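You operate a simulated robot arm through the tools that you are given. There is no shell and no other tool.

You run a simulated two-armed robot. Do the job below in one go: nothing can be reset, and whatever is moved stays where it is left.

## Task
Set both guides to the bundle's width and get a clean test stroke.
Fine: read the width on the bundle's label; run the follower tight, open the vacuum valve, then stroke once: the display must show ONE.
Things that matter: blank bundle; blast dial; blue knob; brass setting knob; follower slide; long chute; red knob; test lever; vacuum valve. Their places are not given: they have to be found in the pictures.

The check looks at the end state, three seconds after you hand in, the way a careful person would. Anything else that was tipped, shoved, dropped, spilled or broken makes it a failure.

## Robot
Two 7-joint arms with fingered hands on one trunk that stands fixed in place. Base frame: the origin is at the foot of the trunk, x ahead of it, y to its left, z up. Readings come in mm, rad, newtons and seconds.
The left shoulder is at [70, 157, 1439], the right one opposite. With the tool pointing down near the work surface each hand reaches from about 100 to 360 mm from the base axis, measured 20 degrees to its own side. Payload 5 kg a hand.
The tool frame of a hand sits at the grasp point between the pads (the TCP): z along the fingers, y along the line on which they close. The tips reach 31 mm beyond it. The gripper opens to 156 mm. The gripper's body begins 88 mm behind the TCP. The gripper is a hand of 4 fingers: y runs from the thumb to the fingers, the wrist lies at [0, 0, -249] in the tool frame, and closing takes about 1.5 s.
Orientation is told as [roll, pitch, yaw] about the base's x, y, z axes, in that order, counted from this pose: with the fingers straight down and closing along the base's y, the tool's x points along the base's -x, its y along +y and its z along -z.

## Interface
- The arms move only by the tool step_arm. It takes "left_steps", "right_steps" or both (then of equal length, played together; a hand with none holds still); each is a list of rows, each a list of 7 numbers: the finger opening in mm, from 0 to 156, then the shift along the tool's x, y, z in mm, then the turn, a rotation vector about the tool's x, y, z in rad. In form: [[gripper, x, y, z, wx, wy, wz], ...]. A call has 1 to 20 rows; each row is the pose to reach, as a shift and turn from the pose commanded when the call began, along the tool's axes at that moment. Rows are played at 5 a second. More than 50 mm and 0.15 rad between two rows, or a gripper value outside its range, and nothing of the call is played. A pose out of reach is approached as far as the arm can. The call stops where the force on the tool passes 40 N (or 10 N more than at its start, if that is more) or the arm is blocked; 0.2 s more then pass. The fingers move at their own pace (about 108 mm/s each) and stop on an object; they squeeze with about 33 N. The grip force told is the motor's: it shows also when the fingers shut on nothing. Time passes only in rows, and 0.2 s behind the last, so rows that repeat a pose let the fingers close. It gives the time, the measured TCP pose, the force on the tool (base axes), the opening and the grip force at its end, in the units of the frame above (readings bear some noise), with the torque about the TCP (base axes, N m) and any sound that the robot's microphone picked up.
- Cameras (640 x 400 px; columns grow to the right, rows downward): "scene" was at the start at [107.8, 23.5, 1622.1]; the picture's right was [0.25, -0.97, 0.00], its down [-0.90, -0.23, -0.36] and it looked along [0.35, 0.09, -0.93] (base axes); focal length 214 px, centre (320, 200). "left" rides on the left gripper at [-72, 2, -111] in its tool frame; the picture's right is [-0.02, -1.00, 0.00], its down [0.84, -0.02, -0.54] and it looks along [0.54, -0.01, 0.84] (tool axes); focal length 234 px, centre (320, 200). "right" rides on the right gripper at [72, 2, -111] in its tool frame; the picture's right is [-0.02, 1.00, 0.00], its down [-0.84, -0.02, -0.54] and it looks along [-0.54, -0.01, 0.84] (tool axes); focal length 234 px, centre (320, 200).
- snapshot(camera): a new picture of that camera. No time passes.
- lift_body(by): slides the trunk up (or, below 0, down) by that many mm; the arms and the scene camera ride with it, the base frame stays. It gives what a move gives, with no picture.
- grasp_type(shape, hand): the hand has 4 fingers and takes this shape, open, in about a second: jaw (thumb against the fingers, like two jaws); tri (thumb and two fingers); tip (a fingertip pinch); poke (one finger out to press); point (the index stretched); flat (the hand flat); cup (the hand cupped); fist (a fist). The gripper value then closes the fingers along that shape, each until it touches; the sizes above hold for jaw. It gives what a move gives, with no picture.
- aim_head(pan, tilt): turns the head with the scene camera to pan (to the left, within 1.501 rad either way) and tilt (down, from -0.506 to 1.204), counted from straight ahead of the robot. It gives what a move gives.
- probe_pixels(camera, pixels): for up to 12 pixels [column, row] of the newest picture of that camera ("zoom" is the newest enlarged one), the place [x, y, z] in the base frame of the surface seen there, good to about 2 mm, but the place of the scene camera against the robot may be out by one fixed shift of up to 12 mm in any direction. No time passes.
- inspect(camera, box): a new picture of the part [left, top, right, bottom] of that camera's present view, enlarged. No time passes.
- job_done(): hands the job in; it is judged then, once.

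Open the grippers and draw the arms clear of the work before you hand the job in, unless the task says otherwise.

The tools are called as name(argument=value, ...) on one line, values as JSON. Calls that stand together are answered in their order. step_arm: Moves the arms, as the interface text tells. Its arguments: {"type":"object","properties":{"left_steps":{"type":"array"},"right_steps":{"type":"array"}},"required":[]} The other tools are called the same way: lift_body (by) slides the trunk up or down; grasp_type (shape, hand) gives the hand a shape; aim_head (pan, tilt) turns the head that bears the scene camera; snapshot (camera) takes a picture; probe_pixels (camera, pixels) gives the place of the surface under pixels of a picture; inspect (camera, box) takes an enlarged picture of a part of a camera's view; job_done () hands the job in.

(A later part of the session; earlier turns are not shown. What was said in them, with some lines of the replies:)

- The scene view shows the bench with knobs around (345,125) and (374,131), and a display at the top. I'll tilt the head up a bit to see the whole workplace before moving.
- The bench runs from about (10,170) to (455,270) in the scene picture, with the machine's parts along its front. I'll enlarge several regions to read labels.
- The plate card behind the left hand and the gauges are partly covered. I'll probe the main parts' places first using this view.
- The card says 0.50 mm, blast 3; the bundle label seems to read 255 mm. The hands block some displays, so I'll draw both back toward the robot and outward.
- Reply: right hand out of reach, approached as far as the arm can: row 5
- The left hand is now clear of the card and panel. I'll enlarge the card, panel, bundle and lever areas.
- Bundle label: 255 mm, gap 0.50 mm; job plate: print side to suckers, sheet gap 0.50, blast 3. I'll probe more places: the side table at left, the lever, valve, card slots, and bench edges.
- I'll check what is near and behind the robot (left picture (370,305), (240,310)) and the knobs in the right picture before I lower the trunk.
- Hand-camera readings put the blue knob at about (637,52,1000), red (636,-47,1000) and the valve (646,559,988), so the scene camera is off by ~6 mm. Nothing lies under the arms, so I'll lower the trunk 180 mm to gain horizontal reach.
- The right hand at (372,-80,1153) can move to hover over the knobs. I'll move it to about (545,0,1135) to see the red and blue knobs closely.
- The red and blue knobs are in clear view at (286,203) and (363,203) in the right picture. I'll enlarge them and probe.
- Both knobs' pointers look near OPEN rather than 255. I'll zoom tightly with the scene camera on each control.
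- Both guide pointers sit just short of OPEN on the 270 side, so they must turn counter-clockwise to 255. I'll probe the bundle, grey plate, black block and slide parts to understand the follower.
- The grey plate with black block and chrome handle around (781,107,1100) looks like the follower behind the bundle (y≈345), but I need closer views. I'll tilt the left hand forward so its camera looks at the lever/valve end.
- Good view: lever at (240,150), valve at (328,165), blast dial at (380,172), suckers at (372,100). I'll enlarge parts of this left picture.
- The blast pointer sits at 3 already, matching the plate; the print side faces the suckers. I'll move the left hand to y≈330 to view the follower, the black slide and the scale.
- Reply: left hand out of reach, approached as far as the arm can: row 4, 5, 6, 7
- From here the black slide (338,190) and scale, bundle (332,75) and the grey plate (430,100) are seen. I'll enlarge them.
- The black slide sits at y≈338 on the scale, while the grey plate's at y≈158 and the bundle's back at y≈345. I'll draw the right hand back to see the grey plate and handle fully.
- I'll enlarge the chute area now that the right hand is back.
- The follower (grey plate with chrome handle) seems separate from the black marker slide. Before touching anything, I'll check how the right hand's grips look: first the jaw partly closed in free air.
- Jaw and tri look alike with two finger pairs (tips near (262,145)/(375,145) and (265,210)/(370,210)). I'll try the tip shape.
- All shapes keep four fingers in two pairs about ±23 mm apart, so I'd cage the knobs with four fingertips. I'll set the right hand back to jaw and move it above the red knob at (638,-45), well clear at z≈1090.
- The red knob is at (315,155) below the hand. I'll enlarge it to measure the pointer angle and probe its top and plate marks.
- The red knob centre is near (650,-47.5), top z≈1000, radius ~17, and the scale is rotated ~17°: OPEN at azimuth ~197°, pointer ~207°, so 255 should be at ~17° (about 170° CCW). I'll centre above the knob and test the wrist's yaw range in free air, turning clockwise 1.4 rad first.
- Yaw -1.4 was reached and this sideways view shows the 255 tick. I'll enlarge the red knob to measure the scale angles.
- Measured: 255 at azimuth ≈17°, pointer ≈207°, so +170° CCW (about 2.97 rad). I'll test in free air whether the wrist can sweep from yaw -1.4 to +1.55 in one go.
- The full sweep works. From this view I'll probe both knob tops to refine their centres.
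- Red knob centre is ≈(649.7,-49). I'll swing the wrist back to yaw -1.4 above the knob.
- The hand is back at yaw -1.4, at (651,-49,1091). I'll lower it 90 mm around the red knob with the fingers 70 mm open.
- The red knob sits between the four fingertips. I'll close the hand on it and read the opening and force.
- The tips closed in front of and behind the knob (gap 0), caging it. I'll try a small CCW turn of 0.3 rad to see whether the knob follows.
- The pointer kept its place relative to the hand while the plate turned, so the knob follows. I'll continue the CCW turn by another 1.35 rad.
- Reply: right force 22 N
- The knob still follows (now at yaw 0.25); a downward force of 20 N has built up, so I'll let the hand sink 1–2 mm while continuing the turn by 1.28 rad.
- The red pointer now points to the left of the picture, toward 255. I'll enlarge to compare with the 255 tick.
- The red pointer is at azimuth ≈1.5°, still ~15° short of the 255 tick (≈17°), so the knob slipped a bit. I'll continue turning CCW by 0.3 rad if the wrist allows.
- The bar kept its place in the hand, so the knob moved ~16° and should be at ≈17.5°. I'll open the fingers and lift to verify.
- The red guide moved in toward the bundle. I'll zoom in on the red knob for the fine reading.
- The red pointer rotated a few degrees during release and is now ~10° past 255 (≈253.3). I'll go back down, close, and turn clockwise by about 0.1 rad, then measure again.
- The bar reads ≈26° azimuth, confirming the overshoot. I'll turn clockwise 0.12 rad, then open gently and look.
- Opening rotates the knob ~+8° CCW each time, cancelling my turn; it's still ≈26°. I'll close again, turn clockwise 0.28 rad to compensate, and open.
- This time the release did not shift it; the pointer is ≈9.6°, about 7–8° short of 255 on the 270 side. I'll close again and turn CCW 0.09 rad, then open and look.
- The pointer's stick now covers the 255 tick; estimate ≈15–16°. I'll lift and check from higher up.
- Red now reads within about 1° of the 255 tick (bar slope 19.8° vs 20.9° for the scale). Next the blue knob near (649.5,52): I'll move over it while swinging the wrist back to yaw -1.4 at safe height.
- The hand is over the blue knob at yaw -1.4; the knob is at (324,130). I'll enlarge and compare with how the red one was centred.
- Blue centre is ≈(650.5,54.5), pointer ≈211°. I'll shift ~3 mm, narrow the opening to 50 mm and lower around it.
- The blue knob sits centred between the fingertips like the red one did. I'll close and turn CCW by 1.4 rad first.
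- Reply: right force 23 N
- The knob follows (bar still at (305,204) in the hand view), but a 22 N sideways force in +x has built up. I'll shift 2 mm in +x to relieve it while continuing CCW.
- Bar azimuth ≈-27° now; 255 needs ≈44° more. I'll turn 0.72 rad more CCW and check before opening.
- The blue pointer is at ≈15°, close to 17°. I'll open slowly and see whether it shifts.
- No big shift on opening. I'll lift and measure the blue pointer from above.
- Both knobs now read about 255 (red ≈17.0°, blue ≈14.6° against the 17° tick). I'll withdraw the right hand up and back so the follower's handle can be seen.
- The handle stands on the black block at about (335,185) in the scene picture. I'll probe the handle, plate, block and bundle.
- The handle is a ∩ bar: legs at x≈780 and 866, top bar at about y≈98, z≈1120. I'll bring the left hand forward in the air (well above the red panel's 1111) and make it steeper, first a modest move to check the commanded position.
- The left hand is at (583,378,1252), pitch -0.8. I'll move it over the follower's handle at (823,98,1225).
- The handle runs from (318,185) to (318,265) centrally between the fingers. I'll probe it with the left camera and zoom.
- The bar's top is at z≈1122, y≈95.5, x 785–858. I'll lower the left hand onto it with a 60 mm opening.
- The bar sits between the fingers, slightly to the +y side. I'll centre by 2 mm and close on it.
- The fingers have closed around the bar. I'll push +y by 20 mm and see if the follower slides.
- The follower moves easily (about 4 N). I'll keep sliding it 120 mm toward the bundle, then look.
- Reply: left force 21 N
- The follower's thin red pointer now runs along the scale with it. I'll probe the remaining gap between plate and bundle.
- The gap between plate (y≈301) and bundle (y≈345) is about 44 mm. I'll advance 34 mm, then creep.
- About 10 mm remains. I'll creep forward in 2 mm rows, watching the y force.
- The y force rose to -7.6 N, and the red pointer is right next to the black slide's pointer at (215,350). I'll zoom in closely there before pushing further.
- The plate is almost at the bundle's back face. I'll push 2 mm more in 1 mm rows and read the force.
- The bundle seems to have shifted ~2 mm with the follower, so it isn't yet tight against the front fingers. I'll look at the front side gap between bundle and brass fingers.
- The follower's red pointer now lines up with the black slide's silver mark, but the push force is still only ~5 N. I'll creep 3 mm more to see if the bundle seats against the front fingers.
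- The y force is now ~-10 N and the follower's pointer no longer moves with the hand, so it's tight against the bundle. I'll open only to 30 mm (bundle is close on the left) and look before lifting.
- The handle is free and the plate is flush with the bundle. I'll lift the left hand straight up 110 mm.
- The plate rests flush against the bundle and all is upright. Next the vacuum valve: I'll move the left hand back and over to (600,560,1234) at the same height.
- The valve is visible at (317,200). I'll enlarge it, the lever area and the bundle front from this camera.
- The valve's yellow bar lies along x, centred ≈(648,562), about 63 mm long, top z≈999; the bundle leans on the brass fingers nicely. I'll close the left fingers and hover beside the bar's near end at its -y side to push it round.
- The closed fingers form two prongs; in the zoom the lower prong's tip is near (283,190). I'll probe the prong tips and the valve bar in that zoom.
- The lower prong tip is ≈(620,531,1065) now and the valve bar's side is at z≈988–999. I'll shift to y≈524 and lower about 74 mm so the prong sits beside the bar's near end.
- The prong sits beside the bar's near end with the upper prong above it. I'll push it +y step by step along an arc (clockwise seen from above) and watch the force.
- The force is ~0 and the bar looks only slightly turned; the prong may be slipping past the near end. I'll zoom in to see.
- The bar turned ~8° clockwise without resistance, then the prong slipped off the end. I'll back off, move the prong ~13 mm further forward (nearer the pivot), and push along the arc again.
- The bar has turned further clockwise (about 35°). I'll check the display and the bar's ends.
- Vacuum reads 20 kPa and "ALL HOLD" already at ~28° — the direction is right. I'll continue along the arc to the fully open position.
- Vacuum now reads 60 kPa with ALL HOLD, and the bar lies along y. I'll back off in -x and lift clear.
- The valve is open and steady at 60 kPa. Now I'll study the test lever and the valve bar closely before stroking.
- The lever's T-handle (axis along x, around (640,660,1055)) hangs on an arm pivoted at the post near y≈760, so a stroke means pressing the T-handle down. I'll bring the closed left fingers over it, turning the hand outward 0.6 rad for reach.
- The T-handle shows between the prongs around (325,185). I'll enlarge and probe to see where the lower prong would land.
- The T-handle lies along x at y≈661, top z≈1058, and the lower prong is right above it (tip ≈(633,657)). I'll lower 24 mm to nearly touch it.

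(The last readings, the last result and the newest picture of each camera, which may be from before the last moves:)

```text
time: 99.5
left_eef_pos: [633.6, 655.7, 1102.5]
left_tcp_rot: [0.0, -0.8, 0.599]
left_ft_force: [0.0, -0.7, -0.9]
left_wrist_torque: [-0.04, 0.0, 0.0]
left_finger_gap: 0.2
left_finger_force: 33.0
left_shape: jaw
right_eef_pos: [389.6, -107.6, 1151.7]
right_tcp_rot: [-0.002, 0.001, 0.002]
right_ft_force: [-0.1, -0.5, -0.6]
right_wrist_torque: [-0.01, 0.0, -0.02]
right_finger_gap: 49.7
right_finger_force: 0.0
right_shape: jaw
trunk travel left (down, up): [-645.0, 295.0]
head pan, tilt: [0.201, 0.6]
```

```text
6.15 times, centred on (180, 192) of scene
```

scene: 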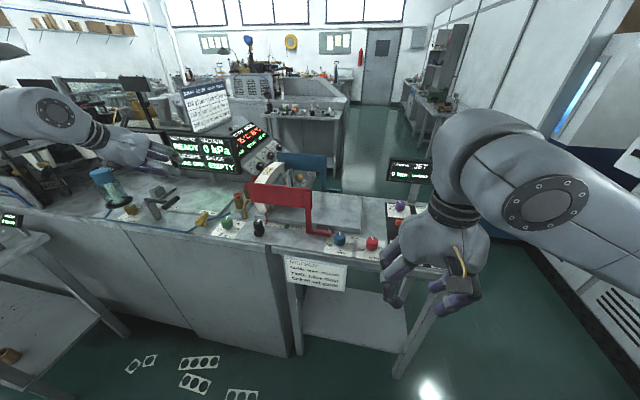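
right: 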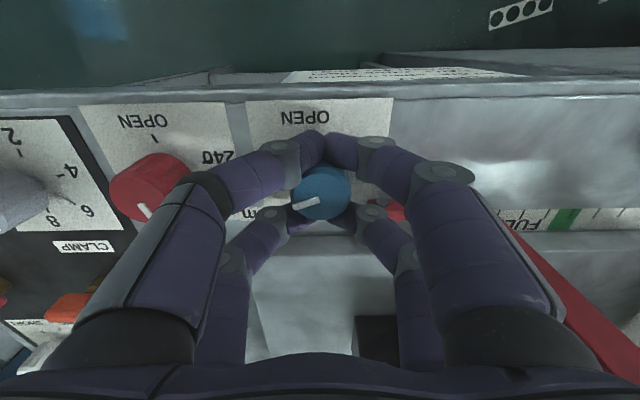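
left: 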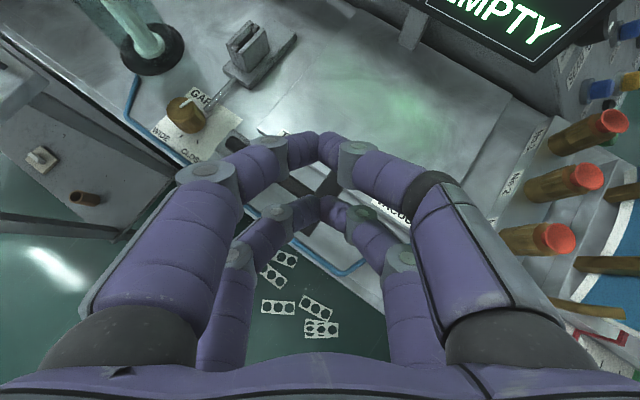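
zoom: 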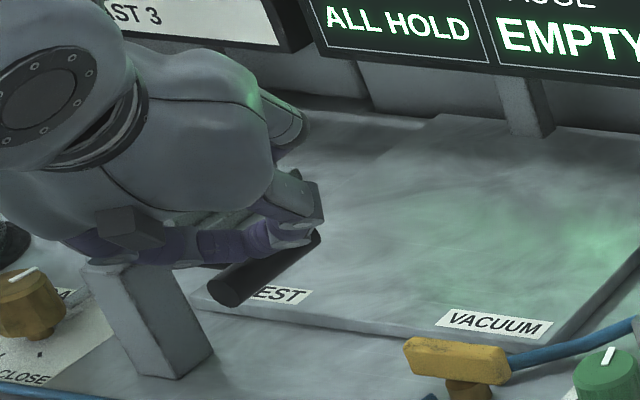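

No contact yet. Before I press, everything else reads right (READY, 60 kPa, ALL HOLD), so I'll lower in small rows and see the force when the prong meets the handle.

step_arm(left_steps=[[0, 3.6, 0, 3.5, 0, 0, 0], [0, 7.2, 0, 7, 0, 0, 0], [0, 10.8, 0, 10.5, 0, 0, 0], [0, 10.8, 0, 10.5, 0, 0, 0]])

inspect(camera="scene", box=[130, 120, 240, 230])

```text
time: 100.5
left_eef_pos: [632.9, 656.9, 1088.7]
left_tcp_rot: [0.001, -0.801, 0.599]
left_ft_force: [0.1, -2.0, 2.6]
left_wrist_torque: [-0.04, -0.01, -0.03]
left_finger_gap: 0.0
left_finger_force: 33.5
left_shape: jaw
right_eef_pos: [388.0, -108.4, 1152.9]
right_tcp_rot: [0.0, 0.0, 0.001]
right_ft_force: [-0.5, 1.0, 0.2]
right_wrist_torque: [0.04, -0.01, -0.02]
right_finger_gap: 49.8
right_finger_force: 0.1
right_shape: jaw
trunk travel left (down, up): [-645.0, 295.0]
head pan, tilt: [0.201, 0.6]
```

```text
3.64 times, centred on (185, 175) of scene
```

zoom: 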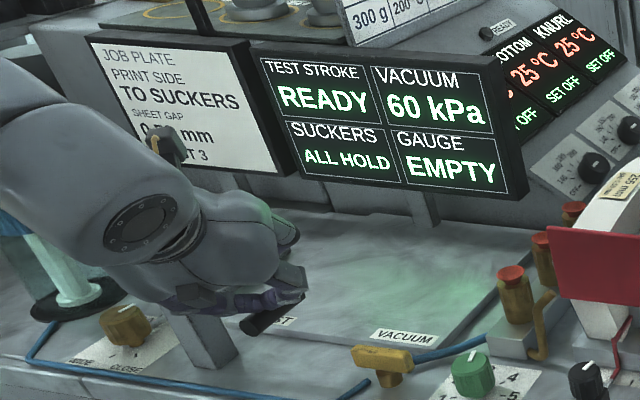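

The prong now touches the T-handle (a few newtons). I'll press down 40 mm in one smooth stroke, following the arc slightly.

step_arm(left_steps=[[0, 3.5, 0.1, 3.5, 0, 0, 0], [0, 7, 0.4, 7.2, 0, 0, 0], [0, 10.3, 0.9, 10.9, 0, 0, 0], [0, 13.6, 1.7, 14.8, 0, 0, 0], [0, 16.7, 2.6, 18.7, 0, 0, 0], [0, 19.7, 3.8, 22.8, 0, 0, 0], [0, 22.6, 5.2, 26.9, 0, 0, 0], [0, 25.4, 6.8, 31.2, 0, 0, 0], [0, 25.4, 6.8, 31.2, 0, 0, 0]])

inspect(camera="scene", box=[130, 120, 240, 230])

```text
time: 102.5
left_eef_pos: [632.1, 662.7, 1054.8]
left_tcp_rot: [0.0, -0.807, 0.6]
left_ft_force: [1.9, -2.9, 20.2]
left_wrist_torque: [0.06, 0.02, -0.01]
left_finger_gap: 0.1
left_finger_force: 33.1
left_shape: jaw
right_eef_pos: [386.4, -110.0, 1152.2]
right_tcp_rot: [0.002, -0.002, 0.0]
right_ft_force: [0.1, 0.3, 0.6]
right_wrist_torque: [0.0, 0.0, -0.02]
right_finger_gap: 50.0
right_finger_force: 0.1
right_shape: jaw
trunk travel left (down, up): [-645.0, 295.0]
head pan, tilt: [0.201, 0.6]
```

```text
3.64 times, centred on (185, 175) of scene
```

zoom: 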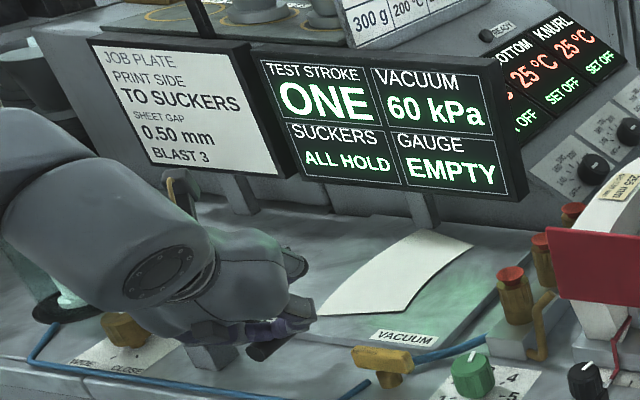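

The display shows ONE and a single blank came out. I'll raise the hand slowly back along the same path so that the lever returns without another stroke.

step_arm(left_steps=[[0, -2.8, -1.6, -4.3, 0, 0, 0], [0, -5.7, -3, -8.4, 0, 0, 0], [0, -8.7, -4.2, -12.5, 0, 0, 0], [0, -11.8, -5.1, -16.4, 0, 0, 0], [0, -15.1, -5.9, -20.3, 0, 0, 0], [0, -18.4, -6.4, -24, 0, 0, 0], [0, -21.9, -6.7, -27.7, 0, 0, 0], [0, -25.4, -6.8, -31.2, 0, 0, 0], [0, -36, -6.8, -42, 0, 0, 0], [0, -50, -6.8, -56, 0, 0, 0], [0, -64, -6.8, -70, 0, 0, 0]])

inspect(camera="scene", box=[130, 120, 240, 230])

```text
time: 104.9
left_eef_pos: [630.5, 656.2, 1143.4]
left_tcp_rot: [-0.002, -0.8, 0.601]
left_ft_force: [-0.6, 0.5, 0.4]
left_wrist_torque: [0.0, 0.0, 0.04]
left_finger_gap: 0.1
left_finger_force: 33.0
left_shape: jaw
right_eef_pos: [389.1, -108.2, 1152.2]
right_tcp_rot: [-0.001, 0.001, 0.0]
right_ft_force: [-0.8, 0.1, 0.1]
right_wrist_torque: [0.0, 0.04, 0.0]
right_finger_gap: 49.8
right_finger_force: 0.1
right_shape: jaw
trunk travel left (down, up): [-645.0, 295.0]
head pan, tilt: [0.201, 0.6]
```

```text
3.64 times, centred on (185, 175) of scene
```

zoom: 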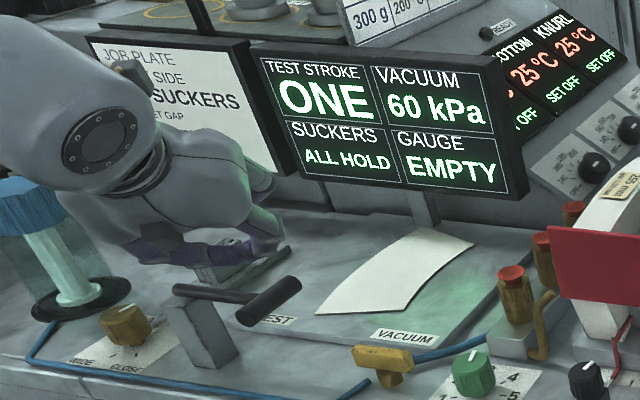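

ONE stays on the display and the lever has come back up. I'll lift the left hand and draw it back clear of the bench, opening it on the way.

step_arm(left_steps=[[0, -25, 0, -24.4, 0, 0, 0], [0, -50, 0, -48.8, 0, 0, 0], [0, -23.7, 9.7, -75.9, 0, 0, 0], [0, 2.7, 19.4, -103, 0, 0, 0], [30, 29, 29.2, -130.1, 0, 0, 0], [60, 55.3, 38.9, -157.2, 0, 0, 0], [90, 81.7, 48.6, -184.3, 0, 0, 0], [110, 108, 58.3, -211.4, 0, 0, 0], [110, 108, 58.3, -211.4, 0, 0, 0]])

snapshot(camera="scene")

snapshot(camera="left")

```text
time: 106.9
left_eef_pos: [408.9, 574.7, 1209.4]
left_tcp_rot: [0.001, -0.798, 0.6]
left_ft_force: [0.8, 0.6, 0.0]
left_wrist_torque: [-0.01, -0.01, 0.01]
left_finger_gap: 109.5
left_finger_force: 0.1
left_shape: jaw
right_eef_pos: [388.9, -107.5, 1151.5]
right_tcp_rot: [-0.001, 0.002, 0.001]
right_ft_force: [0.6, 0.4, -0.2]
right_wrist_torque: [0.0, 0.01, 0.03]
right_finger_gap: 50.0
right_finger_force: 0.0
right_shape: jaw
trunk travel left (down, up): [-645.0, 295.0]
head pan, tilt: [0.201, 0.6]
```

```text
taken
```

scene: 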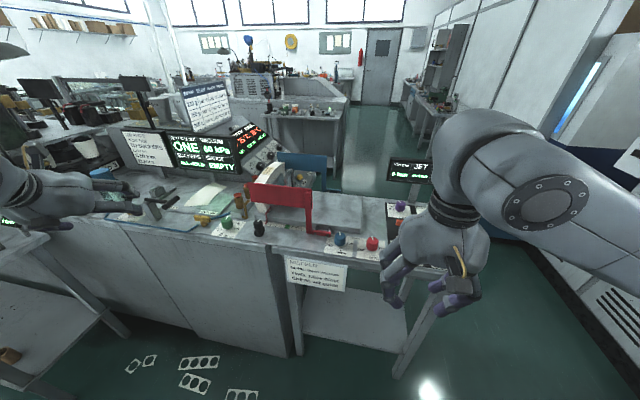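

```text
taken
```

left: 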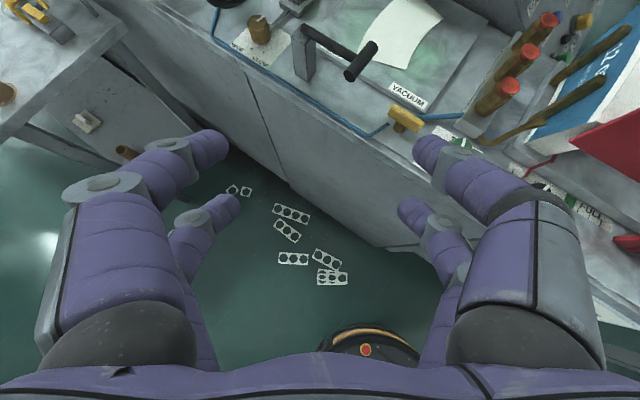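

Both hands are clear. I'll check the final state closely: knobs, follower, valve, bundle and display.

inspect(camera="scene", box=[322, 222, 392, 266])

inspect(camera="scene", box=[235, 140, 345, 240])

inspect(camera="scene", box=[110, 120, 250, 230])

```text
9.09 times, centred on (357, 244) of scene
```

zoom: 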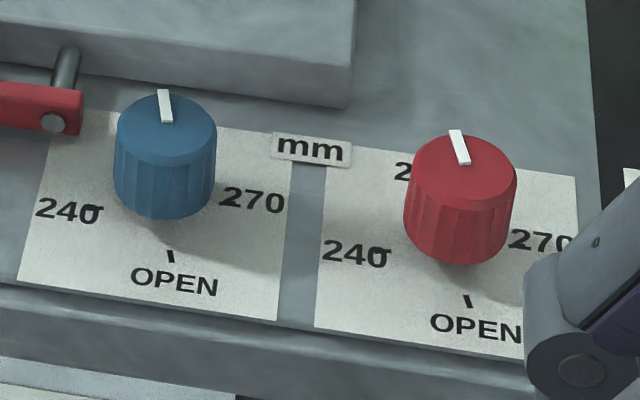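

```text
4.00 times, centred on (290, 190) of scene
```

zoom: 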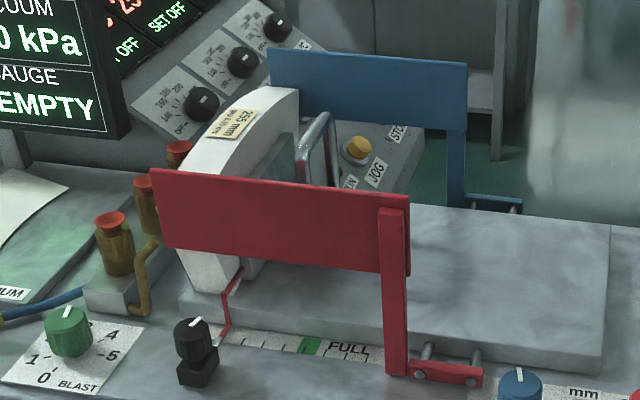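

```text
3.64 times, centred on (180, 175) of scene
```

zoom: 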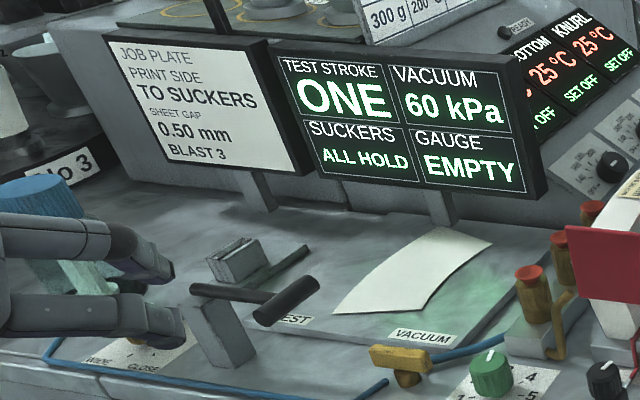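

All looks right: ONE, 60 kPa, follower tight, lever up. I'd like a direct reading of the blue dial against its 255 tick, so I'll hover the right hand over it (no contact) as before.

step_arm(right_steps=[[50, -37, 23, 0, 0, 0, 0.14], [50, -74, 46, 0, 0, 0, 0.28], [50, -111, 69, 0, 0, 0, 0.42], [50, -148, 92, 0, 0, 0, 0.56], [50, -185, 115, 0, 0, 0, 0.7], [50, -222, 138, 0, 0, 0, 0.84], [50, -261, 160, 0, 0, 0, 0.98], [50, -261, 160, 20, 0, 0, 1.12], [50, -261, 160, 35, 0, 0, 1.26], [50, -261, 160, 45, 0, 0, 1.4], [50, -261, 160, 45, 0, 0, 1.4]])

inspect(camera="right", box=[280, 90, 370, 160])

inspect(camera="right", box=[270, 170, 370, 250])

```text
time: 109.3
left_eef_pos: [409.2, 574.8, 1210.4]
left_tcp_rot: [-0.001, -0.802, 0.601]
left_ft_force: [-0.3, -0.3, 0.1]
left_wrist_torque: [0.01, 0.0, 0.01]
left_finger_gap: 109.7
left_finger_force: 0.1
left_shape: jaw
right_eef_pos: [650.4, 53.8, 1106.7]
right_tcp_rot: [0.001, -0.001, -1.401]
right_ft_force: [-0.5, 0.2, 0.7]
right_wrist_torque: [0.0, 0.03, -0.04]
right_finger_gap: 49.8
right_finger_force: 0.1
right_shape: jaw
trunk travel left (down, up): [-645.0, 295.0]
head pan, tilt: [0.201, 0.6]
```

```text
5.71 times, centred on (325, 125) of right
```

zoom: 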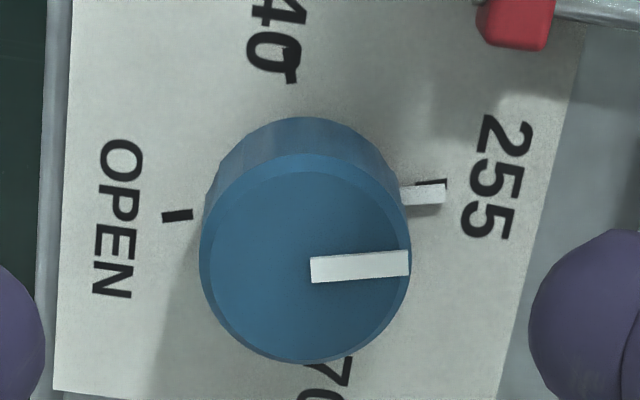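

```text
5.00 times, centred on (320, 210) of right
```

zoom: 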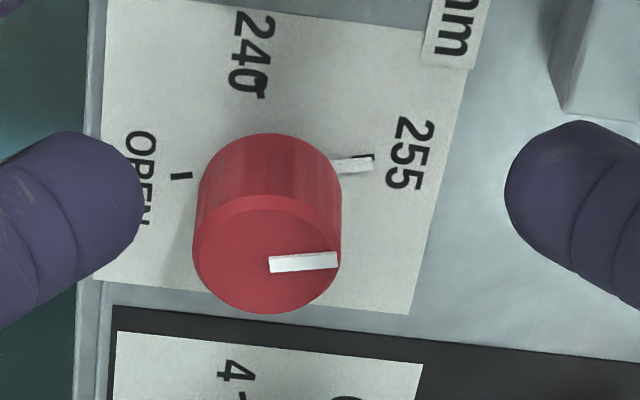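

Both pointers cover the 255 ticks (each within about 2°, roughly 0.3 mm). I'll leave them and withdraw the right hand the way it came.

step_arm(right_steps=[[50, 0, 0, -25, 0, 0, 0], [50, 0, 0, -45, 0, 0, -0.1], [50, -14, -35, -45, 0, 0, -0.24], [50, -28, -70, -45, 0, 0, -0.38], [50, -42, -106, -45, 0, 0, -0.52], [60, -56, -141, -45, 0, 0, -0.66], [70, -70, -176, -45, 0, 0, -0.8], [80, -84, -212, -45, 0, 0, -0.94], [90, -98, -247, -45, 0, 0, -1.08], [100, -113, -283, -45, 0, 0, -1.22], [110, -113, -283, -45, 0, 0, -1.36], [110, -113, -283, -45, 0, 0, -1.4]])

snapshot(camera="scene")

inspect(camera="scene", box=[130, 110, 410, 270])

```text
time: 111.9
left_eef_pos: [408.9, 575.1, 1209.6]
left_tcp_rot: [-0.001, -0.801, 0.6]
left_ft_force: [0.9, 0.0, 0.0]
left_wrist_torque: [0.0, 0.04, 0.04]
left_finger_gap: 109.7
left_finger_force: 0.2
left_shape: jaw
right_eef_pos: [389.6, -107.5, 1153.2]
right_tcp_rot: [0.0, -0.002, 0.002]
right_ft_force: [-1.1, 0.7, 0.4]
right_wrist_torque: [0.02, 0.01, -0.01]
right_finger_gap: 109.4
right_finger_force: 0.0
right_shape: jaw
trunk travel left (down, up): [-645.0, 295.0]
head pan, tilt: [0.201, 0.6]
```

```text
taken
```

scene: 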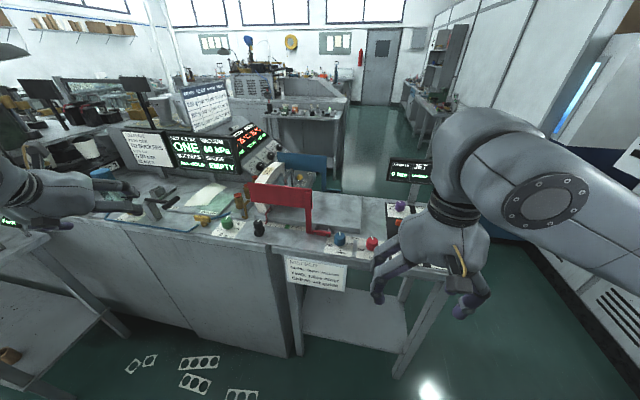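

```text
2.29 times, centred on (270, 190) of scene
```

zoom: 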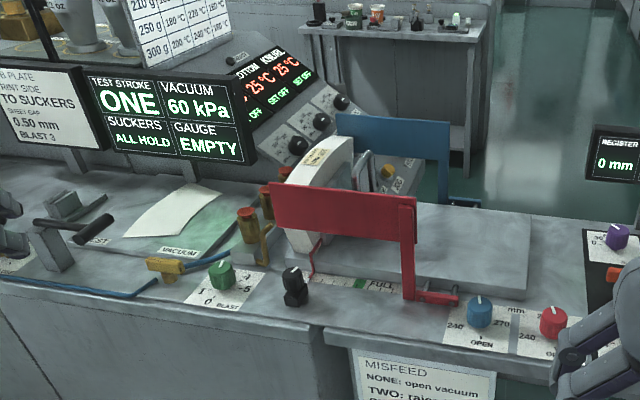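

The display still shows ONE at 60 kPa. Both guides are at 255, the follower is against the bundle, the valve is open and the lever is up. Both hands are open and clear of the bench, so I hand the job in.

job_done()

```text
The job is handed in.
```

I set both guides to 255 mm, the width on the bundle's label. One test stroke then gave **ONE** on the display, and it still read ONE when I handed in.

- **Guides:** the red and blue knobs each sit within about 2° of the 255 tick, roughly 0.3 mm. I left them there rather than risk overshooting.
- **Follower:** I slid it up until it stopped against the back of the bundle. That pushed the bundle forward about 2 mm, so it now rests on the front fingers.
- **Vacuum:** the valve is fully open. The display reads 60 kPa and ALL HOLD.
- **Stroke:** I pressed the test lever once. One blank came out onto the plate and the lever returned to its rest position.
- **Left as found:** the blast dial was already at 3, as the job plate asks. I didn't touch it, the brass setting knob or the right-hand panel.

Both hands are open and clear of the bench.
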